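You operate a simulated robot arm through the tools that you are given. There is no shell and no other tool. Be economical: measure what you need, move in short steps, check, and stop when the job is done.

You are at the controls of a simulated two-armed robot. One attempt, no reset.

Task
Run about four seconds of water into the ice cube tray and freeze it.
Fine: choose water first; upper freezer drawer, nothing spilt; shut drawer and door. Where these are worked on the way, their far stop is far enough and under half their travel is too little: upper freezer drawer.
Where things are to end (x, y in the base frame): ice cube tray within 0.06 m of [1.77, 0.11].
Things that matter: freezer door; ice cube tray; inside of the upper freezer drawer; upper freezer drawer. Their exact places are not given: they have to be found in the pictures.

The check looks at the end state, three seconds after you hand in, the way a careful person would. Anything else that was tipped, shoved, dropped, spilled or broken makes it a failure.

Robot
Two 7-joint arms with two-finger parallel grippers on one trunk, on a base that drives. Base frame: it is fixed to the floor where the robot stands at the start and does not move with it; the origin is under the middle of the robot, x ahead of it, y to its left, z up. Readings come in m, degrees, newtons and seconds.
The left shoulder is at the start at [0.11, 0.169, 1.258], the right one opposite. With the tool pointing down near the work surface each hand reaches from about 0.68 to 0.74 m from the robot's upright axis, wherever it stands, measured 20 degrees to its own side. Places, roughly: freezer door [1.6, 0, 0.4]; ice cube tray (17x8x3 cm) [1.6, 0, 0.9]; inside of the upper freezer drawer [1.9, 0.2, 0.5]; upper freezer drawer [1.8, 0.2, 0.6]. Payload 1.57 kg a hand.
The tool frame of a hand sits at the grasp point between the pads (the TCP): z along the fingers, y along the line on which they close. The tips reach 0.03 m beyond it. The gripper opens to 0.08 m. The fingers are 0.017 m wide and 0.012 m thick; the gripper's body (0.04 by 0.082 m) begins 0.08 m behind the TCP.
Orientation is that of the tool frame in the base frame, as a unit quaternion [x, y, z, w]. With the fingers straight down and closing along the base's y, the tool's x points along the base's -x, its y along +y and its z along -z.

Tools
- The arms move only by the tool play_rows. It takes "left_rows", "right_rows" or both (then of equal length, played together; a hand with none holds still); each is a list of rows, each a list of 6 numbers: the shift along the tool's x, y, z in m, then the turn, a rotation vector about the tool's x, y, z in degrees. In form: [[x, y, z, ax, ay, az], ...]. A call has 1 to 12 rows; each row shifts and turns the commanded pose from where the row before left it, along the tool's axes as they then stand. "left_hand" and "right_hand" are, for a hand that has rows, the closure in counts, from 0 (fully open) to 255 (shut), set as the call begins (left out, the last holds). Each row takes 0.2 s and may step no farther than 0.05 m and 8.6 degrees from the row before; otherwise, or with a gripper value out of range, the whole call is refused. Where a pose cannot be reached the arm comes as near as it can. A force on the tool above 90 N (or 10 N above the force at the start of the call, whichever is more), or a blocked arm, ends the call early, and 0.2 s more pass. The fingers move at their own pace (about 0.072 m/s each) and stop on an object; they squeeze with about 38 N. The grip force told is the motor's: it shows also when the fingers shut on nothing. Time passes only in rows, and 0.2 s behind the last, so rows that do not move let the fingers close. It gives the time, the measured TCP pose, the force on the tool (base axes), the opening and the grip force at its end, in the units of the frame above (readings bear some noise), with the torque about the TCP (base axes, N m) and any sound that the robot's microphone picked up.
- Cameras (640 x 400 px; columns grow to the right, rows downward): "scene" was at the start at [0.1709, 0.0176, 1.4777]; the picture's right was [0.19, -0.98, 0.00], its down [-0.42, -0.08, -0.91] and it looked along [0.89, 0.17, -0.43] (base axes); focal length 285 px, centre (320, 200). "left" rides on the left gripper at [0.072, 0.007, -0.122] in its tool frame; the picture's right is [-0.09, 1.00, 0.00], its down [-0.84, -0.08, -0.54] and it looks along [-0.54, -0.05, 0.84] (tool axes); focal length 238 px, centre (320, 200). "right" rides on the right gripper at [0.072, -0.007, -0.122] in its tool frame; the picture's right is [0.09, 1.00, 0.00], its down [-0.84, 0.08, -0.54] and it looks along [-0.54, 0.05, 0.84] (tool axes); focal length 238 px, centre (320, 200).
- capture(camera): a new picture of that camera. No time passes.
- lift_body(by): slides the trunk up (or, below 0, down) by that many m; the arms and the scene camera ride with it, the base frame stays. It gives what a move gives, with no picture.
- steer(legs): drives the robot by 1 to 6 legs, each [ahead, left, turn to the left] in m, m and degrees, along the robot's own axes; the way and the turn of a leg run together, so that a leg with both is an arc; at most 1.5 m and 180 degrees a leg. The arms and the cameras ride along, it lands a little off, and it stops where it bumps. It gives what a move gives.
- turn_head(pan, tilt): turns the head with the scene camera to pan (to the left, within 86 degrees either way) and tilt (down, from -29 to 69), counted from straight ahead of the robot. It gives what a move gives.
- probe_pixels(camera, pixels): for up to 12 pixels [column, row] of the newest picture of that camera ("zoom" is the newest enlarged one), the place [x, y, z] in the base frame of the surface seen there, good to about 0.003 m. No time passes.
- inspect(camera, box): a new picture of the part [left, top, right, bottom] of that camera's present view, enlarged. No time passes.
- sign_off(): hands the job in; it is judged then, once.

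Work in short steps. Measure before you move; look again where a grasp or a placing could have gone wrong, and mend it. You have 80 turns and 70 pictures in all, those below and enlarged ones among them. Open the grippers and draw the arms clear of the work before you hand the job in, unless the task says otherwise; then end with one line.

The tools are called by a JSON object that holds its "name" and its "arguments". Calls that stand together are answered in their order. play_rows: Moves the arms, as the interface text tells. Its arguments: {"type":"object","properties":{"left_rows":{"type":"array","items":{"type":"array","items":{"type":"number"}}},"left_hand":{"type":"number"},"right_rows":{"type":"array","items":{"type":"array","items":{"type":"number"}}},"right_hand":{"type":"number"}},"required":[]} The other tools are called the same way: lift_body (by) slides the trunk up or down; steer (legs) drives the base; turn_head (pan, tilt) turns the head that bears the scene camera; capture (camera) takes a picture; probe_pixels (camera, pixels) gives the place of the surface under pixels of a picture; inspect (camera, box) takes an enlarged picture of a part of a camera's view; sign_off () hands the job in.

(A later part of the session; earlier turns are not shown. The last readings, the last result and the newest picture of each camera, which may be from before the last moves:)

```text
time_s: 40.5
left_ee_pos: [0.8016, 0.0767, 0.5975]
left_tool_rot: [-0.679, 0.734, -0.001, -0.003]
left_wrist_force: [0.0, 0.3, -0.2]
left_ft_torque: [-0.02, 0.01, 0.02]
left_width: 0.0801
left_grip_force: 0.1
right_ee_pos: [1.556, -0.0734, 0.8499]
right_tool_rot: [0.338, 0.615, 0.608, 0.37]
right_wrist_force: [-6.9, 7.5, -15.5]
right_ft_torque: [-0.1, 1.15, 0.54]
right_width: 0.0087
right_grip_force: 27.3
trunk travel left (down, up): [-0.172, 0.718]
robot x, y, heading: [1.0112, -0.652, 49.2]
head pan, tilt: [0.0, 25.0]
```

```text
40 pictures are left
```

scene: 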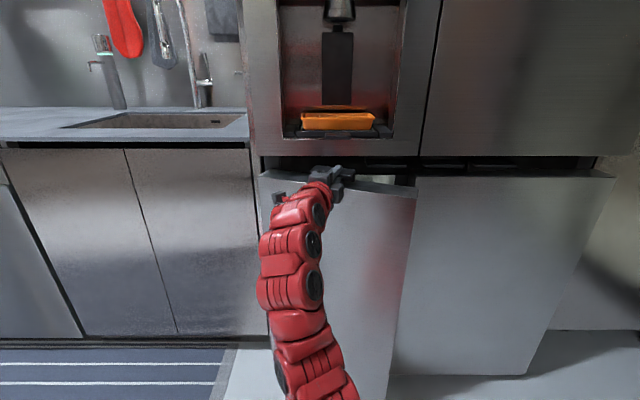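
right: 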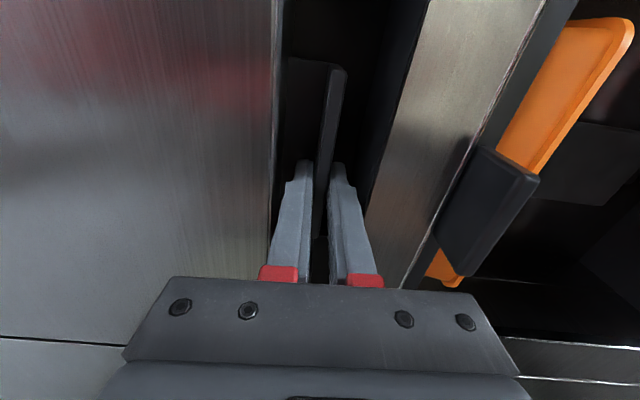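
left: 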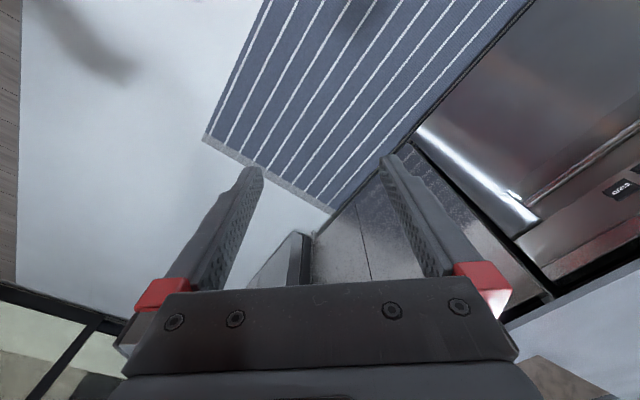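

The door swings open on its left hinge with low force. I continue the arc 25° more.

{"name": "play_rows", "arguments": {"right_rows": [[0.001, 0, -0.018, 0, -5, 0], [0.001, 0, -0.018, 0, -5, 0], [0.001, 0, -0.018, 0, -5, 0], [0.001, 0, -0.018, 0, -5, 0], [0.001, 0, -0.018, 0, -5, 0]]}}

{"name": "capture", "arguments": {"camera": "scene"}}

```text
time_s: 41.7
left_ee_pos: [0.8001, 0.0763, 0.5976]
left_tool_rot: [-0.679, 0.734, -0.001, -0.001]
left_wrist_force: [0.9, 0.7, 0.3]
left_ft_torque: [0.0, 0.01, -0.02]
left_width: 0.0799
left_grip_force: 0.0
right_ee_pos: [1.4704, -0.1017, 0.8508]
right_tool_rot: [0.462, 0.52, 0.519, 0.497]
right_wrist_force: [-1.6, 18.9, -4.2]
right_ft_torque: [0.39, 0.87, 0.49]
right_width: 0.0091
right_grip_force: 28.2
trunk travel left (down, up): [-0.172, 0.718]
robot x, y, heading: [1.0139, -0.6512, 49.4]
head pan, tilt: [0.0, 25.0]
```

```text
39 pictures are left
```

scene: 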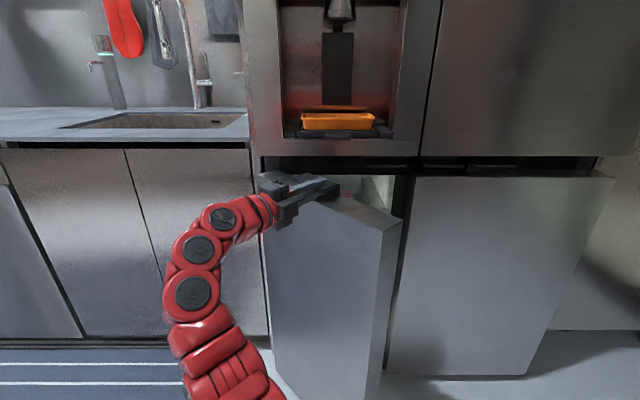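

Door at ~45° and still easy. I go on by another 25°.

{"name": "play_rows", "arguments": {"right_rows": [[0.001, 0, -0.018, 0, -5, 0], [0.001, 0, -0.018, 0, -5, 0], [0.001, 0, -0.018, 0, -5, 0], [0.001, 0, -0.018, 0, -5, 0], [0.001, 0, -0.018, 0, -5, 0]]}}

{"name": "capture", "arguments": {"camera": "scene"}}

```text
time_s: 42.6
left_ee_pos: [0.7987, 0.0752, 0.6012]
left_tool_rot: [-0.679, 0.734, -0.001, 0.001]
left_wrist_force: [-0.1, 0.6, -0.3]
left_ft_torque: [-0.01, 0.01, 0.02]
left_width: 0.0799
left_grip_force: 0.1
right_ee_pos: [1.4134, -0.1119, 0.8479]
right_tool_rot: [0.516, 0.432, 0.49, 0.554]
right_wrist_force: [-3.0, -0.5, 50.1]
right_ft_torque: [-0.42, -0.39, 0.83]
right_width: 0.0101
right_grip_force: 28.6
right hand out of reach, approached as far as the arm can: row 3, 4
trunk travel left (down, up): [-0.172, 0.718]
robot x, y, heading: [1.0167, -0.6554, 49.5]
head pan, tilt: [0.0, 25.0]
stopped in row 4 (right hand): the force on the tool passed its limit at 154 N (the readings are from after the stop); the commanded pose is now the measured one
```

```text
38 pictures are left
```

scene: 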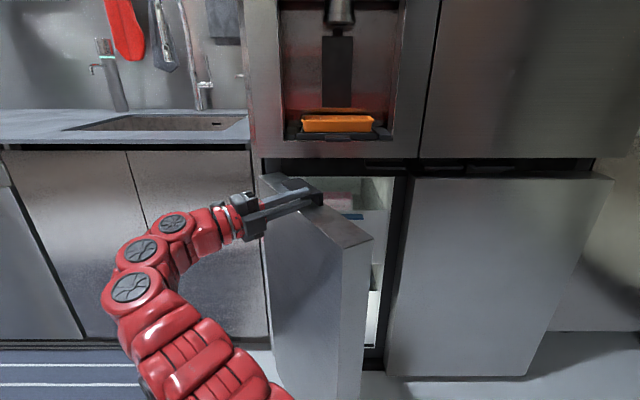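

The arm reached its limit with the door at ~60°. I open the fingers a little, wait, and draw straight back off the lip.

{"name": "play_rows", "arguments": {"right_rows": [[0, 0, 0, 0, 0, 0], [0, 0, 0, 0, 0, 0], [0, 0, -0.02, 0, 0, 0], [0, 0, -0.03, 0, 0, 0], [0, 0, -0.03, 0, 0, 0]], "right_hand": 180}}

{"name": "capture", "arguments": {"camera": "scene"}}

```text
time_s: 43.6
left_ee_pos: [0.8002, 0.076, 0.5998]
left_tool_rot: [-0.679, 0.734, -0.001, 0.001]
left_wrist_force: [-0.3, 1.0, 0.3]
left_ft_torque: [0.04, 0.0, -0.02]
left_width: 0.0798
left_grip_force: 0.1
right_ee_pos: [1.3781, -0.1072, 0.8428]
right_tool_rot: [0.511, 0.43, 0.499, 0.553]
right_wrist_force: [-0.7, 0.3, 20.3]
right_ft_torque: [-0.13, -0.15, 0.14]
right_width: 0.0195
right_grip_force: 0.1
right hand out of reach, approached as far as the arm can: row 3, 4, 5
trunk travel left (down, up): [-0.172, 0.718]
robot x, y, heading: [1.0147, -0.6545, 49.5]
head pan, tilt: [0.0, 25.0]
stopped in row 5 (right hand): the force on the tool passed its limit at 102 N (the readings are from after the stop); the commanded pose is now the measured one
```

```text
37 pictures are left
```

scene: 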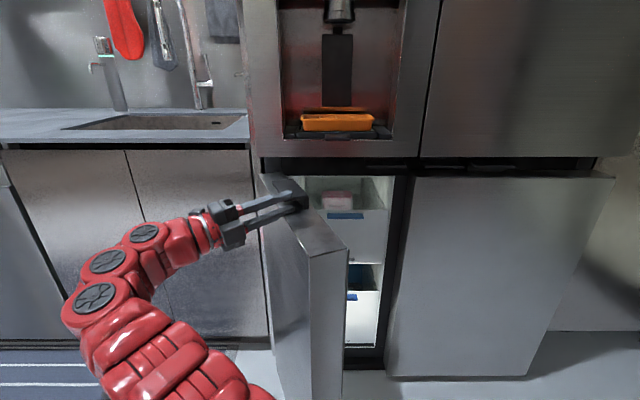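

The door is now ~75° open, but the fingers (tilted 6°) are still on the lip and the arm can't draw further back. I let the base move back-left along the finger line to slip off.

{"name": "steer", "arguments": {"legs": [[-0.055, 0.085, 0]]}}

{"name": "capture", "arguments": {"camera": "scene"}}

```text
time_s: 44.8
left_ee_pos: [0.7007, 0.0874, 0.5995]
left_tool_rot: [-0.678, 0.735, -0.001, 0.001]
left_wrist_force: [-0.3, -0.4, -0.2]
left_ft_torque: [0.01, -0.02, 0.0]
left_width: 0.0803
left_grip_force: 0.1
right_ee_pos: [1.2776, -0.0952, 0.8401]
right_tool_rot: [0.512, 0.433, 0.495, 0.553]
right_wrist_force: [-5.0, -6.0, 8.8]
right_ft_torque: [-0.2, 0.03, -0.12]
right_width: 0.0149
right_grip_force: 0.1
trunk travel left (down, up): [-0.172, 0.718]
robot x, y, heading: [0.9138, -0.6353, 49.6]
head pan, tilt: [0.0, 25.0]
```

```text
36 pictures are left
```

scene: 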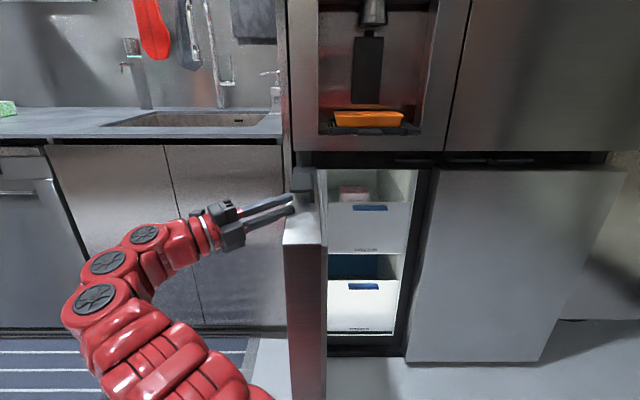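

The door followed to ~90°+. The upper drawer (white, blue tag at (370,207)) is visible. I measure the door, drawer and fingers.

{"name": "inspect", "arguments": {"camera": "scene", "box": [260, 145, 440, 345]}}

{"name": "probe_pixels", "arguments": {"camera": "scene", "pixels": [[285, 238], [324, 238], [318, 180], [290, 200], [330, 206], [370, 209], [410, 206], [333, 250], [407, 250], [345, 190], [400, 180], [430, 200]]}}

```text
2.00 times, centred on (350, 245) of scene
```

zoom: 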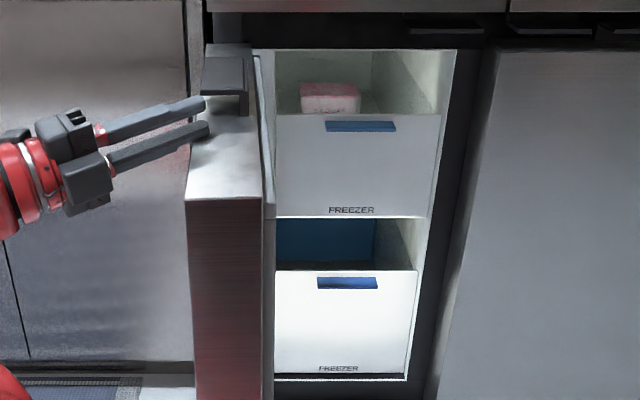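

```text
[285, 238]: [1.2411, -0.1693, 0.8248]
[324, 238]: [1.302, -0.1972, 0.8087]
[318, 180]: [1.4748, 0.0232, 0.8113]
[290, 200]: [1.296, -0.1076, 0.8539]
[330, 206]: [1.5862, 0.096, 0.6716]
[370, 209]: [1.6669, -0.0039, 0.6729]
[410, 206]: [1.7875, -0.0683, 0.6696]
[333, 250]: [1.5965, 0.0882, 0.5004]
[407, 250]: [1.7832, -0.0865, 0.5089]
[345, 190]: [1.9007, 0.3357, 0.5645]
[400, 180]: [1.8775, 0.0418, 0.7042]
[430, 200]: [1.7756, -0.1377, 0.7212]
```

The door stands at ~88°, its inner edge at s≈1.115 while the drawer's left edge is s≈1.14, so I want it wider. The fingers are just off the lip; I back off a bit more, then raise the trunk so the hand clears the door top.

{"name": "steer", "arguments": {"legs": [[-0.04, 0.05, 0]]}}

{"name": "lift_body", "arguments": {"by": 0.18}}

{"name": "capture", "arguments": {"camera": "scene"}}

```text
time_s: 45.8
left_ee_pos: [0.6376, 0.0924, 0.5988]
left_tool_rot: [-0.679, 0.734, 0.0, 0.0]
left_wrist_force: [0.5, -0.2, 0.2]
left_ft_torque: [0.01, -0.02, 0.0]
left_width: 0.08
left_grip_force: 0.0
right_ee_pos: [1.2142, -0.0929, 0.8394]
right_tool_rot: [0.512, 0.433, 0.495, 0.553]
right_wrist_force: [-4.2, -3.7, 5.3]
right_ft_torque: [-0.14, -0.07, -0.16]
right_width: 0.0181
right_grip_force: 0.0
trunk travel left (down, up): [-0.172, 0.718]
robot x, y, heading: [0.8504, -0.6373, 49.5]
head pan, tilt: [0.0, 25.0]
```

```text
time_s: 47.8
left_ee_pos: [0.6384, 0.091, 0.7778]
left_tool_rot: [-0.678, 0.735, 0.0, -0.001]
left_wrist_force: [1.4, -0.1, 0.5]
left_ft_torque: [-0.01, 0.0, 0.01]
left_width: 0.0799
left_grip_force: 0.1
right_ee_pos: [1.214, -0.0924, 1.0189]
right_tool_rot: [0.511, 0.433, 0.495, 0.554]
right_wrist_force: [-0.6, 0.6, 0.4]
right_ft_torque: [0.06, -0.02, 0.0]
right_width: 0.0237
right_grip_force: 0.1
trunk travel left (down, up): [-0.352, 0.538]
robot x, y, heading: [0.8474, -0.6351, 49.5]
head pan, tilt: [0.0, 25.0]
```

```text
34 pictures are left
```

scene: 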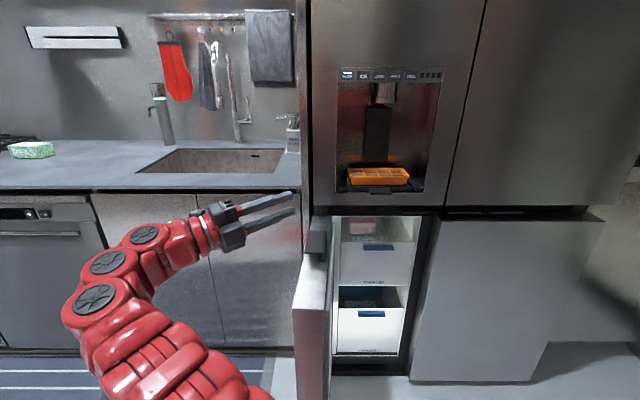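

The hand is free and above the door. I check how far the door now stands and the tray.

{"name": "probe_pixels", "arguments": {"camera": "scene", "pixels": [[294, 305], [325, 303], [330, 250], [333, 300], [318, 270], [345, 245], [376, 247], [415, 243], [363, 228], [355, 178], [405, 178], [380, 222]]}}

{"name": "inspect", "arguments": {"camera": "scene", "box": [330, 150, 430, 270]}}

```text
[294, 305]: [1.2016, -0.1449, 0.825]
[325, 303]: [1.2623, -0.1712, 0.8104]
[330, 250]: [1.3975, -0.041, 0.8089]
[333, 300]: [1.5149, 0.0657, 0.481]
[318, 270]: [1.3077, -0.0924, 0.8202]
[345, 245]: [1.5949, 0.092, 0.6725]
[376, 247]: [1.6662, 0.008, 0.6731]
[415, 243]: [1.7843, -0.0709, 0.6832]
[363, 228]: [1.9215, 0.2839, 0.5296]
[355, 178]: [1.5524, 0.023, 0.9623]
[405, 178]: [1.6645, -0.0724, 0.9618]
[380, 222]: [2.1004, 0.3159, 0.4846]
```

```text
3.33 times, centred on (380, 210) of scene
```

zoom: 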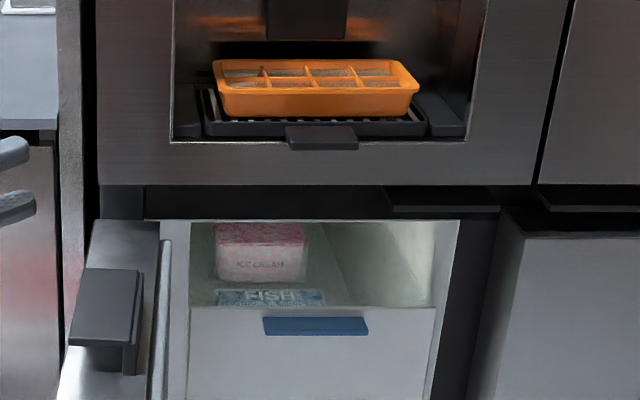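

Door is at ~95°, clear of the drawer by 4–7 cm; the tray holds water. I swing the right hand back to face the fridge above the door's top while moving right.

{"name": "play_rows", "arguments": {"right_rows": [[0, 0, 0.025, 0, 8.2, 0], [0, 0, 0.025, 0, 8.2, 0], [0, 0, 0.025, 0, 8.2, 0], [0, 0, 0.025, 0, 8.2, 0], [0, 0, 0.015, 0, 8.2, 0], [0, 0, 0.01, 0, 8.2, 0], [0, 0, 0, 0, 7.8, 0], [-0.04, 0, 0, 0, 0, 0], [-0.04, 0, 0, 0, 0, 0], [-0.04, 0, 0, 0, 0, 0], [-0.03, 0, 0, 0, 0, 0]]}}

```text
time_s: 50.1
left_ee_pos: [0.638, 0.0918, 0.7789]
left_tool_rot: [-0.679, 0.734, 0.0, 0.0]
left_wrist_force: [-0.1, 0.0, 0.4]
left_ft_torque: [-0.02, 0.0, -0.01]
left_width: 0.0804
left_grip_force: 0.1
right_ee_pos: [1.4492, -0.1725, 1.0413]
right_tool_rot: [0.213, 0.644, 0.679, 0.28]
right_wrist_force: [-0.7, -0.1, -0.4]
right_ft_torque: [0.0, 0.0, -0.02]
right_width: 0.0235
right_grip_force: 0.0
trunk travel left (down, up): [-0.352, 0.538]
robot x, y, heading: [0.8546, -0.6363, 49.4]
head pan, tilt: [0.0, 25.0]
```

The right hand now faces the fridge (s 1.211, d 0.814, tilted up 4.6°). I level it, drive 5.5 cm right and 6 cm ahead, then lower the trunk to the drawer handle's height and look.

{"name": "steer", "arguments": {"legs": [[0.06, -0.055, 0]]}}

{"name": "play_rows", "arguments": {"right_rows": [[0, 0, 0, 4.6, 0, 0], [0, 0, 0, 0, 0, 0]]}}

{"name": "lift_body", "arguments": {"by": -0.33}}

{"name": "capture", "arguments": {"camera": "scene"}}

{"name": "capture", "arguments": {"camera": "right"}}

```text
time_s: 51.2
left_ee_pos: [0.7183, 0.1022, 0.7783]
left_tool_rot: [-0.679, 0.734, 0.0, -0.001]
left_wrist_force: [0.5, 0.6, -0.2]
left_ft_torque: [0.0, 0.0, 0.0]
left_width: 0.0803
left_grip_force: 0.1
right_ee_pos: [1.5296, -0.1602, 1.0405]
right_tool_rot: [0.214, 0.644, 0.679, 0.28]
right_wrist_force: [0.7, 0.1, -0.2]
right_ft_torque: [0.03, -0.05, 0.03]
right_width: 0.0234
right_grip_force: 0.1
trunk travel left (down, up): [-0.352, 0.538]
robot x, y, heading: [0.9308, -0.6306, 49.6]
head pan, tilt: [0.0, 25.0]
```

```text
time_s: 51.8
left_ee_pos: [0.7183, 0.1008, 0.7775]
left_tool_rot: [-0.679, 0.734, 0.0, -0.001]
left_wrist_force: [-0.2, 0.8, 0.1]
left_ft_torque: [0.02, -0.01, 0.0]
left_width: 0.08
left_grip_force: 0.1
right_ee_pos: [1.5291, -0.1615, 1.0424]
right_tool_rot: [0.224, 0.671, 0.652, 0.272]
right_wrist_force: [0.3, 0.2, 0.1]
right_ft_torque: [0.01, 0.0, 0.01]
right_width: 0.0235
right_grip_force: 0.0
trunk travel left (down, up): [-0.352, 0.538]
robot x, y, heading: [0.9315, -0.6287, 49.4]
head pan, tilt: [0.0, 25.0]
```

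```text
time_s: 55.1
left_ee_pos: [0.7187, 0.1013, 0.4498]
left_tool_rot: [-0.678, 0.735, -0.001, -0.001]
left_wrist_force: [-0.2, -0.8, -0.4]
left_ft_torque: [0.01, 0.0, -0.01]
left_width: 0.0799
left_grip_force: 0.0
right_ee_pos: [1.5288, -0.1624, 0.7125]
right_tool_rot: [0.224, 0.672, 0.652, 0.271]
right_wrist_force: [0.4, 0.5, 0.1]
right_ft_torque: [0.01, 0.01, -0.01]
right_width: 0.0236
right_grip_force: 0.1
trunk travel left (down, up): [-0.022, 0.868]
robot x, y, heading: [0.9313, -0.6252, 49.6]
head pan, tilt: [0.0, 25.0]
```

```text
32 pictures are left
```

scene: 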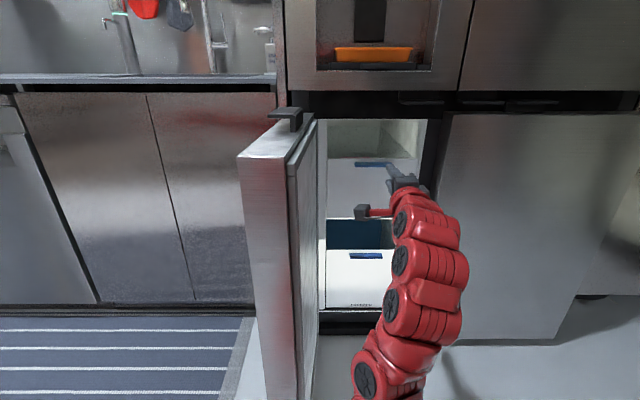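

```text
31 pictures are left
```

right: 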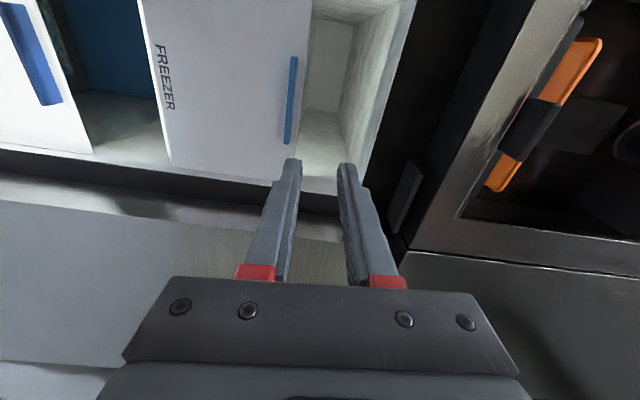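

The blue tab shows at scene (372,164) and right (291,100). I enlarge and measure it.

{"name": "inspect", "arguments": {"camera": "scene", "box": [315, 110, 435, 185]}}

{"name": "probe_pixels", "arguments": {"camera": "right", "pixels": [[291, 65], [291, 100], [288, 135], [295, 62], [286, 135], [275, 100], [312, 60], [300, 30], [180, 60], [315, 30]]}}

```text
5.33 times, centred on (375, 148) of scene
```

zoom: 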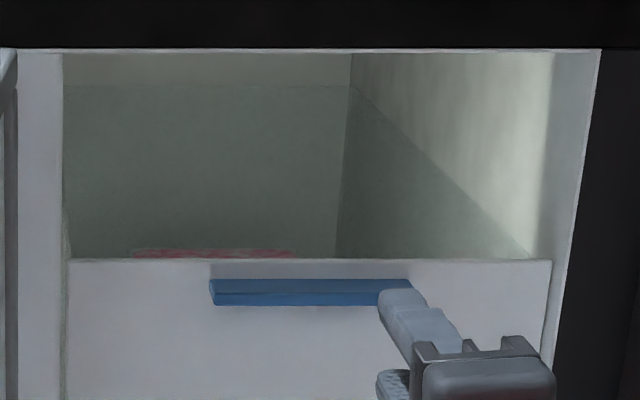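

```text
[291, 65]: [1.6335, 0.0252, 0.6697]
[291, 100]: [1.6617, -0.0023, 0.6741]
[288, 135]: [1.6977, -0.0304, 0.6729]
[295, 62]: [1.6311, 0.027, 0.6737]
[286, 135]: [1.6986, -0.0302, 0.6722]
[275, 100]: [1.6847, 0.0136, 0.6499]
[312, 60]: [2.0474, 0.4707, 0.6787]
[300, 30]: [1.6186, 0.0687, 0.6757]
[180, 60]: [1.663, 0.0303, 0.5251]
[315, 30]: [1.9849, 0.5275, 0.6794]
```

{"name": "probe_pixels", "arguments": {"camera": "zoom", "pixels": [[300, 282], [300, 291], [300, 299], [300, 304], [220, 285], [220, 300], [300, 315], [300, 265], [100, 265], [530, 265], [300, 270], [360, 285]]}}

```text
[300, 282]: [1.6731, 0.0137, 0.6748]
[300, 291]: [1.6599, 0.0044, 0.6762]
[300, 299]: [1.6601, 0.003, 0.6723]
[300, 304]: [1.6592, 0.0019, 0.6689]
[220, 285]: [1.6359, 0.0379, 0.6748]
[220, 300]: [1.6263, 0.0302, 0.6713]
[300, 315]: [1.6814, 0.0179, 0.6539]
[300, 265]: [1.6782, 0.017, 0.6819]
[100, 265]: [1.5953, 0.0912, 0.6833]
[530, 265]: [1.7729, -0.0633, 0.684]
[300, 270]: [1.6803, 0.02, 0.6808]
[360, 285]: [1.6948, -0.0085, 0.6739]
```

The tab spans s 1.213–1.307, d 1.086–1.109, z 0.668–0.6765. I lower the hand 0.04 m and advance to put the fingers above and below it.

{"name": "play_rows", "arguments": {"right_rows": [[0.004, -0.02, 0.03, 0, 0, 0], [0, -0.021, 0.03, 0, 0, 0], [0, 0, 0.04, 0, 0, 0], [0, 0, 0.04, 0, 0, 0], [0, 0, 0.025, 0, 0, 0]]}}

{"name": "capture", "arguments": {"camera": "right"}}

```text
time_s: 56.3
left_ee_pos: [0.7187, 0.1026, 0.4489]
left_tool_rot: [-0.679, 0.734, -0.001, -0.001]
left_wrist_force: [-0.1, -0.1, -0.3]
left_ft_torque: [0.0, 0.0, 0.0]
left_width: 0.0802
left_grip_force: 0.0
right_ee_pos: [1.6387, -0.0362, 0.67]
right_tool_rot: [0.225, 0.672, 0.652, 0.27]
right_wrist_force: [0.6, -0.9, -0.9]
right_ft_torque: [0.02, 0.01, -0.01]
right_width: 0.0236
right_grip_force: 0.0
trunk travel left (down, up): [-0.022, 0.868]
robot x, y, heading: [0.9267, -0.6277, 49.6]
head pan, tilt: [0.0, 25.0]
```

```text
29 pictures are left
```

right: 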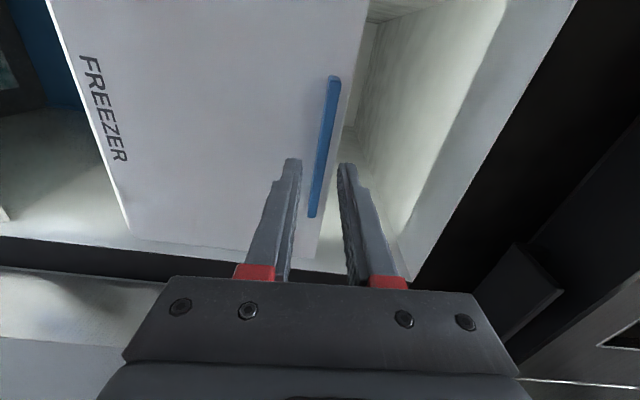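

The tab lies between the finger lines. I advance 0.033 m and close.

{"name": "play_rows", "arguments": {"right_rows": [[0, 0.002, 0.016, 0, 0, 0], [0, 0, 0.016, 0, 0, 0]]}}

{"name": "play_rows", "arguments": {"right_rows": [[0, 0, 0, 0, 0, 0], [0, 0, 0, 0, 0, 0], [0, 0, 0, 0, 0, 0]], "right_hand": 255}}

{"name": "play_rows", "arguments": {"right_rows": [[0, 0, -0.02, 0, 0, 0], [0, 0, -0.03, 0, 0, 0]]}}

{"name": "capture", "arguments": {"camera": "right"}}

```text
time_s: 56.9
left_ee_pos: [0.7176, 0.1019, 0.4495]
left_tool_rot: [-0.678, 0.735, 0.0, -0.001]
left_wrist_force: [-0.6, 0.0, -0.1]
left_ft_torque: [0.03, -0.01, 0.0]
left_width: 0.0802
left_grip_force: 0.0
right_ee_pos: [1.6596, -0.0127, 0.6724]
right_tool_rot: [0.226, 0.671, 0.652, 0.272]
right_wrist_force: [0.5, -0.1, 0.0]
right_ft_torque: [0.01, 0.01, 0.01]
right_width: 0.0234
right_grip_force: 0.0
trunk travel left (down, up): [-0.022, 0.868]
robot x, y, heading: [0.9313, -0.6258, 49.5]
head pan, tilt: [0.0, 25.0]
```

```text
time_s: 57.7
left_ee_pos: [0.719, 0.1019, 0.4492]
left_tool_rot: [-0.678, 0.735, 0.0, -0.001]
left_wrist_force: [0.6, -0.9, -0.3]
left_ft_torque: [0.02, 0.0, 0.01]
left_width: 0.0798
left_grip_force: 0.2
right_ee_pos: [1.6582, -0.0135, 0.671]
right_tool_rot: [0.225, 0.672, 0.652, 0.271]
right_wrist_force: [-1.6, -4.2, -6.2]
right_ft_torque: [0.47, 0.16, -0.05]
right_width: 0.0085
right_grip_force: 27.7
trunk travel left (down, up): [-0.022, 0.868]
robot x, y, heading: [0.9345, -0.6223, 49.7]
head pan, tilt: [0.0, 25.0]
```

```text
time_s: 58.3
left_ee_pos: [0.7178, 0.1021, 0.4494]
left_tool_rot: [-0.679, 0.734, -0.001, 0.0]
left_wrist_force: [-0.7, -0.4, 0.9]
left_ft_torque: [-0.01, -0.02, -0.01]
left_width: 0.08
left_grip_force: 0.1
right_ee_pos: [1.6262, -0.0503, 0.6715]
right_tool_rot: [0.225, 0.672, 0.651, 0.271]
right_wrist_force: [1.0, -1.2, -7.3]
right_ft_torque: [0.43, 0.24, -0.37]
right_width: 0.009
right_grip_force: 27.1
trunk travel left (down, up): [-0.022, 0.868]
robot x, y, heading: [0.9323, -0.6252, 49.6]
head pan, tilt: [0.0, 25.0]
```

```text
28 pictures are left
```

right: 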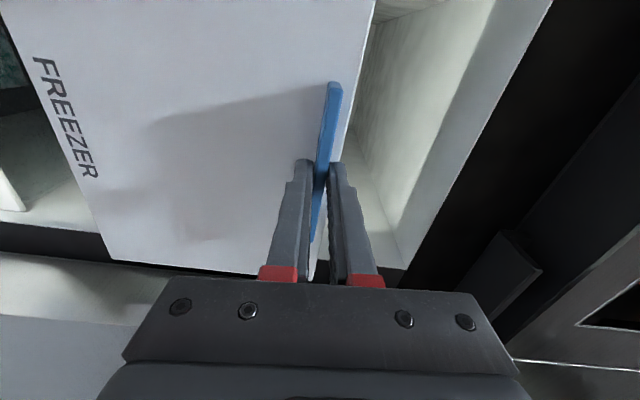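

The drawer follows with little force. I drive straight back 0.22 m to pull it out further.

{"name": "steer", "arguments": {"legs": [[-0.22, 0, 0]]}}

{"name": "capture", "arguments": {"camera": "scene"}}

```text
time_s: 60.0
left_ee_pos: [0.5744, -0.0684, 0.4491]
left_tool_rot: [-0.681, 0.732, 0.001, -0.001]
left_wrist_force: [0.1, 0.0, 1.0]
left_ft_torque: [0.01, 0.02, 0.02]
left_width: 0.0799
left_grip_force: 0.1
right_ee_pos: [1.4835, -0.218, 0.6719]
right_tool_rot: [0.225, 0.672, 0.652, 0.27]
right_wrist_force: [12.8, -12.1, -8.9]
right_ft_torque: [0.45, 0.25, -0.57]
right_width: 0.0087
right_grip_force: 28.0
trunk travel left (down, up): [-0.022, 0.868]
robot x, y, heading: [0.7849, -0.7927, 49.5]
head pan, tilt: [0.0, 25.0]
```

```text
27 pictures are left
```

scene: 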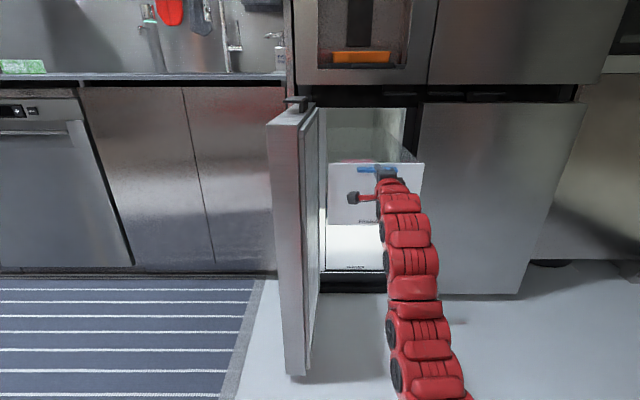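

The drawer is out ~0.27 m. I pull on in small steps to feel for the stop.

{"name": "play_rows", "arguments": {"right_rows": [[0, 0, -0.02, 0, 0, 0], [0, 0, -0.02, 0, 0, 0], [0, 0, -0.02, 0, 0, 0], [0, 0, -0.02, 0, 0, 0]]}}

{"name": "capture", "arguments": {"camera": "right"}}

```text
time_s: 61.0
left_ee_pos: [0.5739, -0.068, 0.4485]
left_tool_rot: [-0.68, 0.733, 0.0, 0.0]
left_wrist_force: [0.0, -0.1, -0.5]
left_ft_torque: [0.03, 0.01, 0.03]
left_width: 0.0799
left_grip_force: 0.0
right_ee_pos: [1.4319, -0.278, 0.6717]
right_tool_rot: [0.226, 0.672, 0.651, 0.271]
right_wrist_force: [2.8, -1.8, -8.6]
right_ft_torque: [0.5, 0.25, -0.6]
right_width: 0.0089
right_grip_force: 27.6
trunk travel left (down, up): [-0.022, 0.868]
robot x, y, heading: [0.7879, -0.7968, 49.7]
head pan, tilt: [0.0, 25.0]
```

```text
26 pictures are left
```

right: 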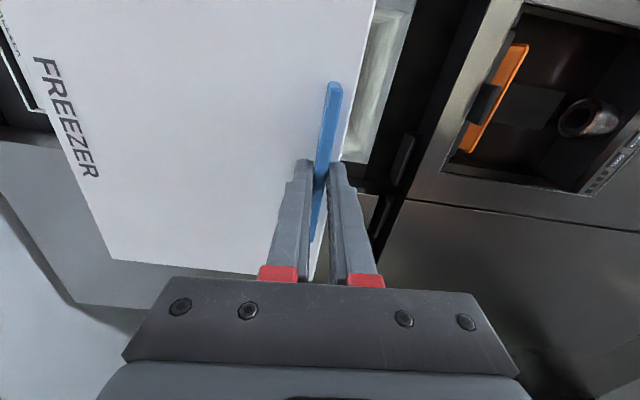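

Pulled out 0.35 m, ample. I release the tab and draw the hand straight back.

{"name": "play_rows", "arguments": {"right_rows": [[0, 0, 0, 0, 0, 0], [0, 0, 0, 0, 0, 0], [0, 0, -0.02, 0, 0, 0], [0, 0, -0.03, 0, 0, 0]], "right_hand": 180}}

{"name": "lift_body", "arguments": {"by": 0.5}}

{"name": "turn_head", "arguments": {"pan": 0, "tilt": 38}}

{"name": "capture", "arguments": {"camera": "scene"}}

```text
time_s: 62.0
left_ee_pos: [0.5735, -0.0671, 0.4495]
left_tool_rot: [-0.68, 0.733, -0.001, -0.001]
left_wrist_force: [-0.7, -0.5, 0.3]
left_ft_torque: [-0.03, 0.0, -0.01]
left_width: 0.0798
left_grip_force: 0.1
right_ee_pos: [1.3967, -0.3167, 0.6716]
right_tool_rot: [0.224, 0.671, 0.653, 0.271]
right_wrist_force: [0.0, 1.0, 0.0]
right_ft_torque: [0.0, 0.0, 0.01]
right_width: 0.0236
right_grip_force: 0.1
trunk travel left (down, up): [-0.022, 0.868]
robot x, y, heading: [0.7866, -0.7946, 49.7]
head pan, tilt: [0.0, 25.0]
```

```text
refused: 0.5 is not a number from -0.4 to 0.4
```

```text
time_s: 62.7
left_ee_pos: [0.5729, -0.067, 0.4485]
left_tool_rot: [-0.681, 0.733, 0.0, 0.0]
left_wrist_force: [0.5, -0.6, -0.2]
left_ft_torque: [0.02, 0.02, 0.02]
left_width: 0.0802
left_grip_force: 0.1
right_ee_pos: [1.3971, -0.3167, 0.6719]
right_tool_rot: [0.225, 0.672, 0.652, 0.271]
right_wrist_force: [0.6, -0.1, 0.1]
right_ft_torque: [0.0, 0.05, 0.02]
right_width: 0.0235
right_grip_force: 0.0
trunk travel left (down, up): [-0.022, 0.868]
robot x, y, heading: [0.7894, -0.7972, 49.7]
head pan, tilt: [0.0, 38.0]
```

```text
25 pictures are left
```

scene: 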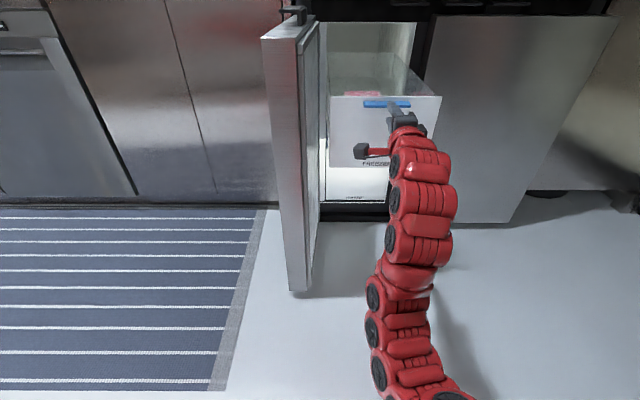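

The hand is clear of the tab. I raise the trunk 0.4 m to look into the drawer from above and at the tray.

{"name": "lift_body", "arguments": {"by": 0.4}}

{"name": "lift_body", "arguments": {"by": 0.2}}

{"name": "capture", "arguments": {"camera": "scene"}}

{"name": "inspect", "arguments": {"camera": "scene", "box": [310, 50, 450, 200]}}

```text
time_s: 66.5
left_ee_pos: [0.5725, -0.0667, 0.8481]
left_tool_rot: [-0.68, 0.733, -0.002, -0.002]
left_wrist_force: [0.2, 0.4, -0.9]
left_ft_torque: [0.02, 0.02, 0.03]
left_width: 0.0799
left_grip_force: 0.1
right_ee_pos: [1.3973, -0.3168, 1.0719]
right_tool_rot: [0.224, 0.672, 0.651, 0.271]
right_wrist_force: [0.3, -0.2, -0.1]
right_ft_torque: [0.0, 0.01, -0.01]
right_width: 0.0236
right_grip_force: 0.0
trunk travel left (down, up): [-0.422, 0.468]
robot x, y, heading: [0.788, -0.795, 49.6]
head pan, tilt: [0.0, 38.0]
```

```text
time_s: 68.7
left_ee_pos: [0.5733, -0.0671, 1.0478]
left_tool_rot: [-0.68, 0.734, 0.0, 0.0]
left_wrist_force: [-0.8, -0.5, 0.0]
left_ft_torque: [0.0, 0.02, 0.0]
left_width: 0.08
left_grip_force: 0.2
right_ee_pos: [1.3971, -0.3159, 1.2716]
right_tool_rot: [0.225, 0.672, 0.652, 0.27]
right_wrist_force: [0.6, -0.1, -1.1]
right_ft_torque: [-0.01, 0.0, 0.01]
right_width: 0.0236
right_grip_force: 0.0
trunk travel left (down, up): [-0.622, 0.268]
robot x, y, heading: [0.7845, -0.7962, 49.7]
head pan, tilt: [0.0, 38.0]
```

```text
24 pictures are left
```

scene: 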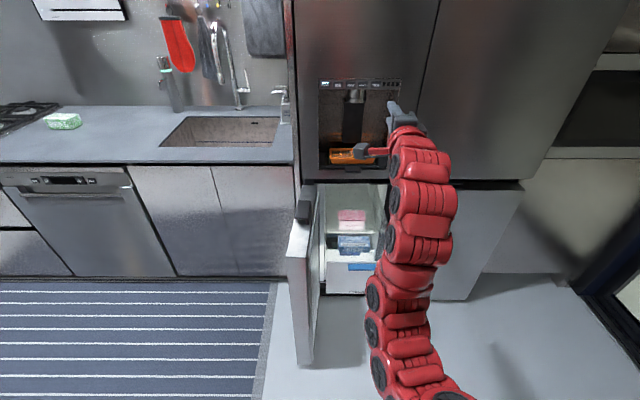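

```text
2.67 times, centred on (380, 125) of scene
```

zoom: 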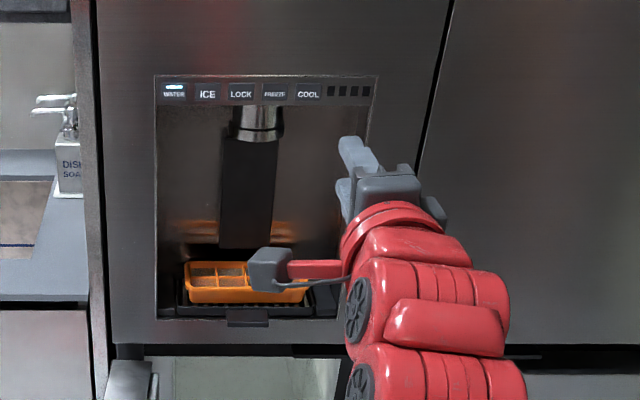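

I unroll the right hand (−90° about its axis), then pitch it 60° downward for picking up the tray.

{"name": "play_rows", "arguments": {"right_rows": [[0, 0, 0, 0, 0, -8.2], [0, 0, 0, 0, 0, -8.2], [0, 0, 0, 0, 0, -8.2], [0, 0, 0, 0, 0, -8.2], [0, 0, 0, 0, 0, -8.2], [0, 0, 0, 0, 0, -8.2], [0, 0, 0, 0, 0, -8.2], [0, 0, 0, 0, 0, -8.2], [0, 0, 0, 0, 0, -8.2], [0, 0, 0, 0, 0, -8.2], [0, 0, 0, 0, 0, -8]]}}

{"name": "play_rows", "arguments": {"right_rows": [[0.01, 0, 0, 0, 8.4, 0], [0.01, 0, 0, 0, 8.4, 0], [0.01, 0, 0, 0, 8.4, 0], [0.01, 0, 0, 0, 8.4, 0], [0.01, 0, 0, 0, 8.4, 0], [0.01, 0, 0, 0, 8.4, 0], [0, 0, 0, 0, 8.4, 0], [0, 0, 0, 0, 0, 0]]}}

{"name": "inspect", "arguments": {"camera": "scene", "box": [300, 130, 440, 290]}}

```text
time_s: 71.1
left_ee_pos: [0.5734, -0.067, 1.049]
left_tool_rot: [-0.68, 0.733, -0.001, 0.0]
left_wrist_force: [-0.2, 0.3, -0.4]
left_ft_torque: [0.01, 0.0, 0.0]
left_width: 0.0801
left_grip_force: 0.1
right_ee_pos: [1.3973, -0.3178, 1.2714]
right_tool_rot: [-0.317, 0.633, 0.269, 0.653]
right_wrist_force: [-0.4, 0.2, 0.0]
right_ft_torque: [-0.01, 0.02, 0.04]
right_width: 0.0235
right_grip_force: 0.1
trunk travel left (down, up): [-0.622, 0.268]
robot x, y, heading: [0.7822, -0.7896, 49.3]
head pan, tilt: [0.0, 38.0]
```

```text
time_s: 72.9
left_ee_pos: [0.5735, -0.0679, 1.0482]
left_tool_rot: [-0.68, 0.733, -0.001, -0.001]
left_wrist_force: [-0.1, -0.5, 0.5]
left_ft_torque: [0.01, 0.0, 0.04]
left_width: 0.0798
left_grip_force: 0.0
right_ee_pos: [1.3855, -0.336, 1.2198]
right_tool_rot: [-0.408, 0.872, 0.079, 0.258]
right_wrist_force: [0.5, -0.4, -0.4]
right_ft_torque: [-0.02, 0.01, -0.06]
right_width: 0.0234
right_grip_force: 0.1
trunk travel left (down, up): [-0.622, 0.268]
robot x, y, heading: [0.7862, -0.7931, 49.6]
head pan, tilt: [0.0, 38.0]
```

```text
2.50 times, centred on (370, 210) of scene
```

zoom: 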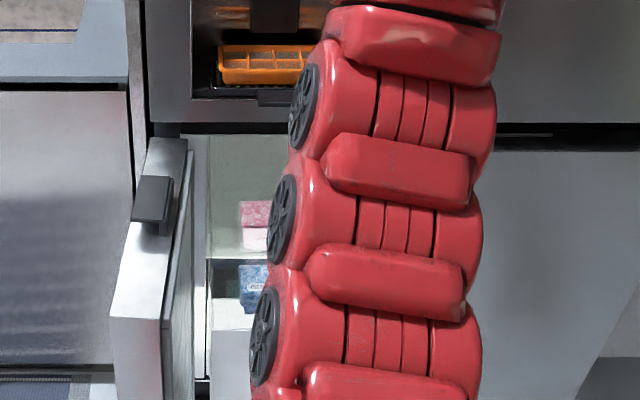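

The hand is pitched 58.6° down with a 4° roll error. I correct the roll and shift the hand right a bit for a free view, then drive 0.2 m ahead and measure the tray.

{"name": "play_rows", "arguments": {"right_rows": [[0, -0.04, 0, -3.6, 0, 2.2], [0, -0.04, 0, 0, -1.5, 0], [0, -0.03, 0, 0, 0, 0]]}}

{"name": "steer", "arguments": {"legs": [[0.2, 0, -0.3]]}}

{"name": "capture", "arguments": {"camera": "scene"}}

{"name": "inspect", "arguments": {"camera": "scene", "box": [290, 90, 410, 180]}}

```text
time_s: 73.7
left_ee_pos: [0.5734, -0.068, 1.0494]
left_tool_rot: [-0.68, 0.733, 0.0, -0.001]
left_wrist_force: [-0.1, -0.1, 0.1]
left_ft_torque: [-0.02, 0.03, -0.03]
left_width: 0.0799
left_grip_force: 0.0
right_ee_pos: [1.4705, -0.4073, 1.2195]
right_tool_rot: [-0.398, 0.874, 0.117, 0.254]
right_wrist_force: [0.3, 0.3, -0.2]
right_ft_torque: [0.01, 0.02, 0.02]
right_width: 0.0235
right_grip_force: 0.1
trunk travel left (down, up): [-0.622, 0.268]
robot x, y, heading: [0.7904, -0.7941, 49.6]
head pan, tilt: [0.0, 38.0]
```

```text
time_s: 75.3
left_ee_pos: [0.7086, 0.0868, 1.0489]
left_tool_rot: [-0.677, 0.736, -0.001, 0.0]
left_wrist_force: [0.0, -0.2, -0.4]
left_ft_torque: [0.0, -0.01, 0.03]
left_width: 0.08
left_grip_force: 0.0
right_ee_pos: [1.6017, -0.2594, 1.2196]
right_tool_rot: [-0.395, 0.875, 0.115, 0.255]
right_wrist_force: [0.0, 0.0, -0.2]
right_ft_torque: [0.02, -0.04, -0.03]
right_width: 0.0234
right_grip_force: 0.0
trunk travel left (down, up): [-0.622, 0.268]
robot x, y, heading: [0.9167, -0.6423, 49.2]
head pan, tilt: [0.0, 38.0]
```

```text
21 pictures are left
```

scene: 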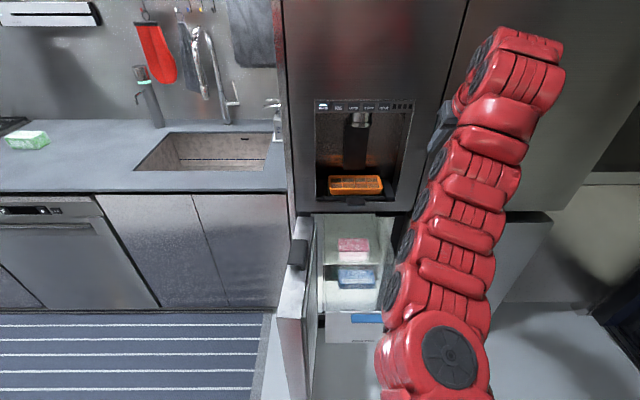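

```text
4.44 times, centred on (350, 135) of scene
```

zoom: 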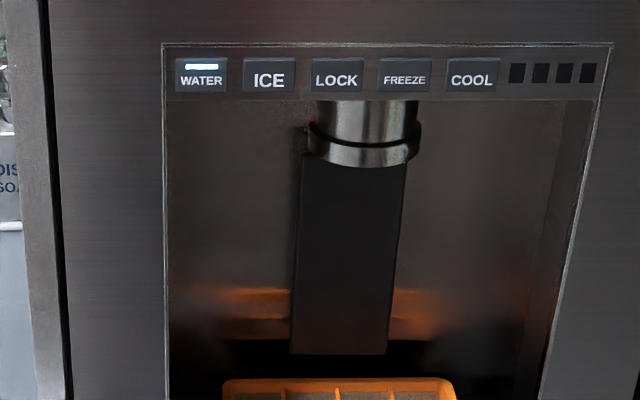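

I enlarge the tray and the open drawer together and measure both.

{"name": "inspect", "arguments": {"camera": "scene", "box": [315, 165, 400, 205]}}

{"name": "probe_pixels", "arguments": {"camera": "scene", "pixels": [[340, 242], [367, 242], [338, 270], [375, 270], [338, 288], [372, 288], [350, 300], [350, 318], [326, 300], [380, 300], [388, 240], [378, 285]]}}

{"name": "probe_pixels", "arguments": {"camera": "zoom", "pixels": [[330, 100], [320, 130], [290, 100], [365, 100], [320, 150], [410, 100], [210, 100], [300, 130], [340, 80], [320, 85], [280, 150], [370, 150]]}}

```text
7.53 times, centred on (358, 185) of scene
```

zoom: 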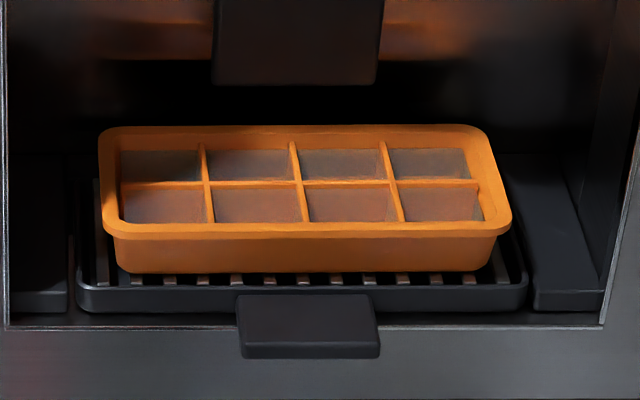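

```text
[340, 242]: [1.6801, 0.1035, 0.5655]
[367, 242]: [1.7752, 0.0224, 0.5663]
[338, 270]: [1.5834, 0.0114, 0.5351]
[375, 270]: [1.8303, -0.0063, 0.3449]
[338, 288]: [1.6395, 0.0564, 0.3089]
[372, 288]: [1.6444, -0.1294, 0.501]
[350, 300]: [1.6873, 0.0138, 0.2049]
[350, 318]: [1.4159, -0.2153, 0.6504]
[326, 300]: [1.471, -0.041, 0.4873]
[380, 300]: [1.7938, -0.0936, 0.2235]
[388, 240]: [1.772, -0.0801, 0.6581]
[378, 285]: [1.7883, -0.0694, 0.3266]
```

```text
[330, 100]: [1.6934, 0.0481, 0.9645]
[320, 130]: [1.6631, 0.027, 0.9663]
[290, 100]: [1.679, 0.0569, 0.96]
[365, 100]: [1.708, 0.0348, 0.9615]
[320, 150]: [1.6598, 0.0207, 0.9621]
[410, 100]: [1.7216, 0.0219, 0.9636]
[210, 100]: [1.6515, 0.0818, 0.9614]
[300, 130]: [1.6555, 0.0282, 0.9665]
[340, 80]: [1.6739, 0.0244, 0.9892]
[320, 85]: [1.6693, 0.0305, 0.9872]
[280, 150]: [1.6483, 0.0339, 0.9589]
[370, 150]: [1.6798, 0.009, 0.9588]
```

Water level is ~7 mm below the rim. I measure the rim and the central divider.

{"name": "probe_pixels", "arguments": {"camera": "zoom", "pixels": [[305, 204], [309, 220], [302, 186], [293, 148], [270, 204], [345, 204], [310, 230], [105, 225], [508, 220], [295, 131], [118, 133], [480, 131]]}}

```text
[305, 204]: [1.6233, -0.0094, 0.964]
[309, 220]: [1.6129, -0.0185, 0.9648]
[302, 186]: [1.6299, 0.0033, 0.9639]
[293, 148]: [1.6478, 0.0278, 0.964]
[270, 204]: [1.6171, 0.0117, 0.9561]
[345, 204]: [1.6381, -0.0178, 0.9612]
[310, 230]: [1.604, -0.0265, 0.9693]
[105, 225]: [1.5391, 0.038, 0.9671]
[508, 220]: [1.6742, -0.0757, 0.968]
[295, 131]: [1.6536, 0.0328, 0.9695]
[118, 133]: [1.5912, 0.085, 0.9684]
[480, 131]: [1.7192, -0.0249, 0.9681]
```

Front-row central divider: s≈1.235, d 1.038–1.064, top z 0.964. I'll pinch it with the hand pitched ~68°, fingers in the two front centre cells. First: pitch +10.5°, shift 0.11 m left, lower trunk 0.1, and approach with the base.

{"name": "play_rows", "arguments": {"right_rows": [[0, 0.037, 0, 0, 5.3, 0], [0, 0.037, 0, 0, 5.3, 0], [0, 0.037, 0, 0, 0, 0], [0, 0, 0, 0, 0, 0]], "right_hand": 182}}

{"name": "lift_body", "arguments": {"by": -0.1}}

{"name": "steer", "arguments": {"legs": [[0.11, 0.037, 0]]}}

{"name": "capture", "arguments": {"camera": "right"}}

```text
time_s: 76.3
left_ee_pos: [0.7096, 0.0855, 1.0496]
left_tool_rot: [-0.678, 0.735, 0.001, -0.002]
left_wrist_force: [0.2, 0.0, -0.3]
left_ft_torque: [0.01, 0.02, 0.0]
left_width: 0.0801
left_grip_force: 0.1
right_ee_pos: [1.5311, -0.1885, 1.1813]
right_tool_rot: [-0.403, 0.895, 0.079, 0.172]
right_wrist_force: [0.6, -0.2, -0.1]
right_ft_torque: [0.05, 0.04, -0.01]
right_width: 0.023
right_grip_force: 0.0
right hand out of reach, approached as far as the arm can: row 1, 2
trunk travel left (down, up): [-0.622, 0.268]
robot x, y, heading: [0.9185, -0.6426, 49.5]
head pan, tilt: [0.0, 38.0]
```

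```text
time_s: 77.6
left_ee_pos: [0.7092, 0.0859, 0.9479]
left_tool_rot: [-0.677, 0.736, 0.0, 0.0]
left_wrist_force: [0.2, -0.2, 0.6]
left_ft_torque: [0.03, 0.01, 0.0]
left_width: 0.0801
left_grip_force: 0.1
right_ee_pos: [1.5312, -0.1873, 1.0818]
right_tool_rot: [-0.403, 0.895, 0.08, 0.174]
right_wrist_force: [0.0, 0.1, 0.7]
right_ft_torque: [-0.01, 0.03, 0.0]
right_width: 0.0231
right_grip_force: 0.1
trunk travel left (down, up): [-0.522, 0.368]
robot x, y, heading: [0.917, -0.6451, 49.5]
head pan, tilt: [0.0, 38.0]
```

```text
time_s: 78.9
left_ee_pos: [0.7511, 0.1948, 0.9488]
left_tool_rot: [-0.678, 0.735, -0.001, -0.001]
left_wrist_force: [0.3, -0.5, 0.3]
left_ft_torque: [0.0, 0.01, 0.01]
left_width: 0.0799
left_grip_force: 0.2
right_ee_pos: [1.5734, -0.078, 1.081]
right_tool_rot: [-0.403, 0.895, 0.079, 0.173]
right_wrist_force: [-1.1, 0.6, -1.3]
right_ft_torque: [0.0, 0.0, -0.01]
right_width: 0.0226
right_grip_force: 0.0
trunk travel left (down, up): [-0.522, 0.368]
robot x, y, heading: [0.9592, -0.531, 49.4]
head pan, tilt: [0.0, 38.0]
```

```text
18 pictures are left
```

right: 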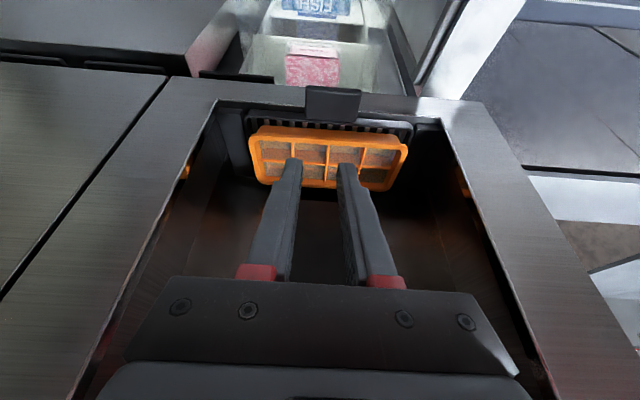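

Hand is at s 1.2435, d 0.967, z 1.081 with pitch 68°, fingers aligned with the tray. I lower the trunk 5 cm and creep the base 5.5 cm ahead, then check.

{"name": "lift_body", "arguments": {"by": -0.05}}

{"name": "steer", "arguments": {"legs": [[0.055, 0.007, 0]]}}

{"name": "inspect", "arguments": {"camera": "right", "box": [220, 80, 440, 230]}}

```text
time_s: 79.8
left_ee_pos: [0.7508, 0.1942, 0.8989]
left_tool_rot: [-0.678, 0.735, 0.0, 0.0]
left_wrist_force: [-0.6, -0.3, 1.1]
left_ft_torque: [0.02, 0.01, 0.01]
left_width: 0.08
left_grip_force: 0.1
right_ee_pos: [1.5738, -0.0785, 1.0309]
right_tool_rot: [-0.402, 0.895, 0.079, 0.174]
right_wrist_force: [0.6, -0.1, 0.2]
right_ft_torque: [0.01, -0.01, 0.0]
right_width: 0.023
right_grip_force: 0.1
trunk travel left (down, up): [-0.472, 0.418]
robot x, y, heading: [0.9585, -0.5361, 49.3]
head pan, tilt: [0.0, 38.0]
```

```text
time_s: 80.7
left_ee_pos: [0.7806, 0.2401, 0.8973]
left_tool_rot: [-0.678, 0.735, -0.001, -0.001]
left_wrist_force: [-0.2, -0.6, 0.2]
left_ft_torque: [-0.06, 0.03, -0.03]
left_width: 0.08
left_grip_force: 0.0
right_ee_pos: [1.6046, -0.0294, 1.0295]
right_tool_rot: [-0.404, 0.895, 0.078, 0.172]
right_wrist_force: [-0.3, 0.7, -0.7]
right_ft_torque: [0.0, 0.03, 0.05]
right_width: 0.023
right_grip_force: 0.0
trunk travel left (down, up): [-0.472, 0.418]
robot x, y, heading: [0.9933, -0.4879, 49.3]
head pan, tilt: [0.0, 38.0]
```

```text
2.67 times, centred on (330, 155) of right
```

zoom: 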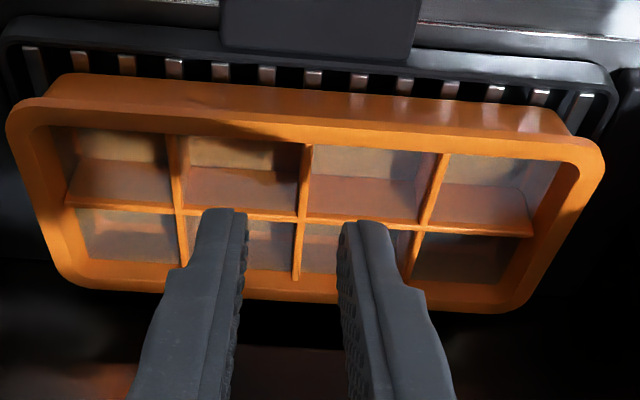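

The fingers straddle the central divider. I measure the divider from this nearer view.

{"name": "probe_pixels", "arguments": {"camera": "zoom", "pixels": [[306, 155], [304, 180], [302, 205], [303, 215], [308, 140], [308, 120], [260, 190], [360, 195], [298, 250], [70, 110], [560, 150], [180, 170]]}}

```text
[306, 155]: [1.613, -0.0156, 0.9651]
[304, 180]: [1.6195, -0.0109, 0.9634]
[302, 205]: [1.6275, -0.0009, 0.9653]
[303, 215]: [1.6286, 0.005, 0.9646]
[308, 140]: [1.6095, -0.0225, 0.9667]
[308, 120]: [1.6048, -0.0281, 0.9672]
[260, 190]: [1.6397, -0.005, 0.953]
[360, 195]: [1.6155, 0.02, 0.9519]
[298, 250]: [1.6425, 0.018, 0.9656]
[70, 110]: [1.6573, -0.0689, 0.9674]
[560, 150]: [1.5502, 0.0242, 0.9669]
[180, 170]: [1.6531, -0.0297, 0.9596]
```

Divider confirmed at s 1.2345. I descend along the planned line (5.8 cm) so the tips go ~18 mm below the divider top.

{"name": "play_rows", "arguments": {"right_rows": [[0.001, 0.001, 0.015, 0, 0, 0], [0.001, 0, 0.015, 0, 0, 0], [0.001, 0, 0.015, 0, 0, 0], [0.001, 0, 0.012, 0, 0, 0]]}}

{"name": "inspect", "arguments": {"camera": "right", "box": [220, 80, 440, 230]}}

```text
time_s: 81.7
left_ee_pos: [0.7806, 0.2401, 0.8982]
left_tool_rot: [-0.678, 0.735, 0.0, -0.001]
left_wrist_force: [-0.8, 0.1, -0.6]
left_ft_torque: [-0.02, 0.03, -0.02]
left_width: 0.0801
left_grip_force: 0.0
right_ee_pos: [1.6155, -0.0166, 0.9769]
right_tool_rot: [-0.405, 0.895, 0.078, 0.173]
right_wrist_force: [0.4, 0.1, 0.6]
right_ft_torque: [-0.01, 0.0, 0.01]
right_width: 0.023
right_grip_force: 0.0
trunk travel left (down, up): [-0.472, 0.418]
robot x, y, heading: [0.9904, -0.4875, 49.3]
head pan, tilt: [0.0, 38.0]
```

```text
2.67 times, centred on (330, 155) of right
```

zoom: 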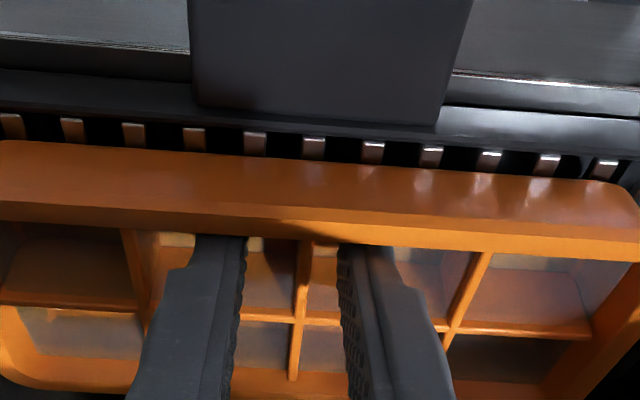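

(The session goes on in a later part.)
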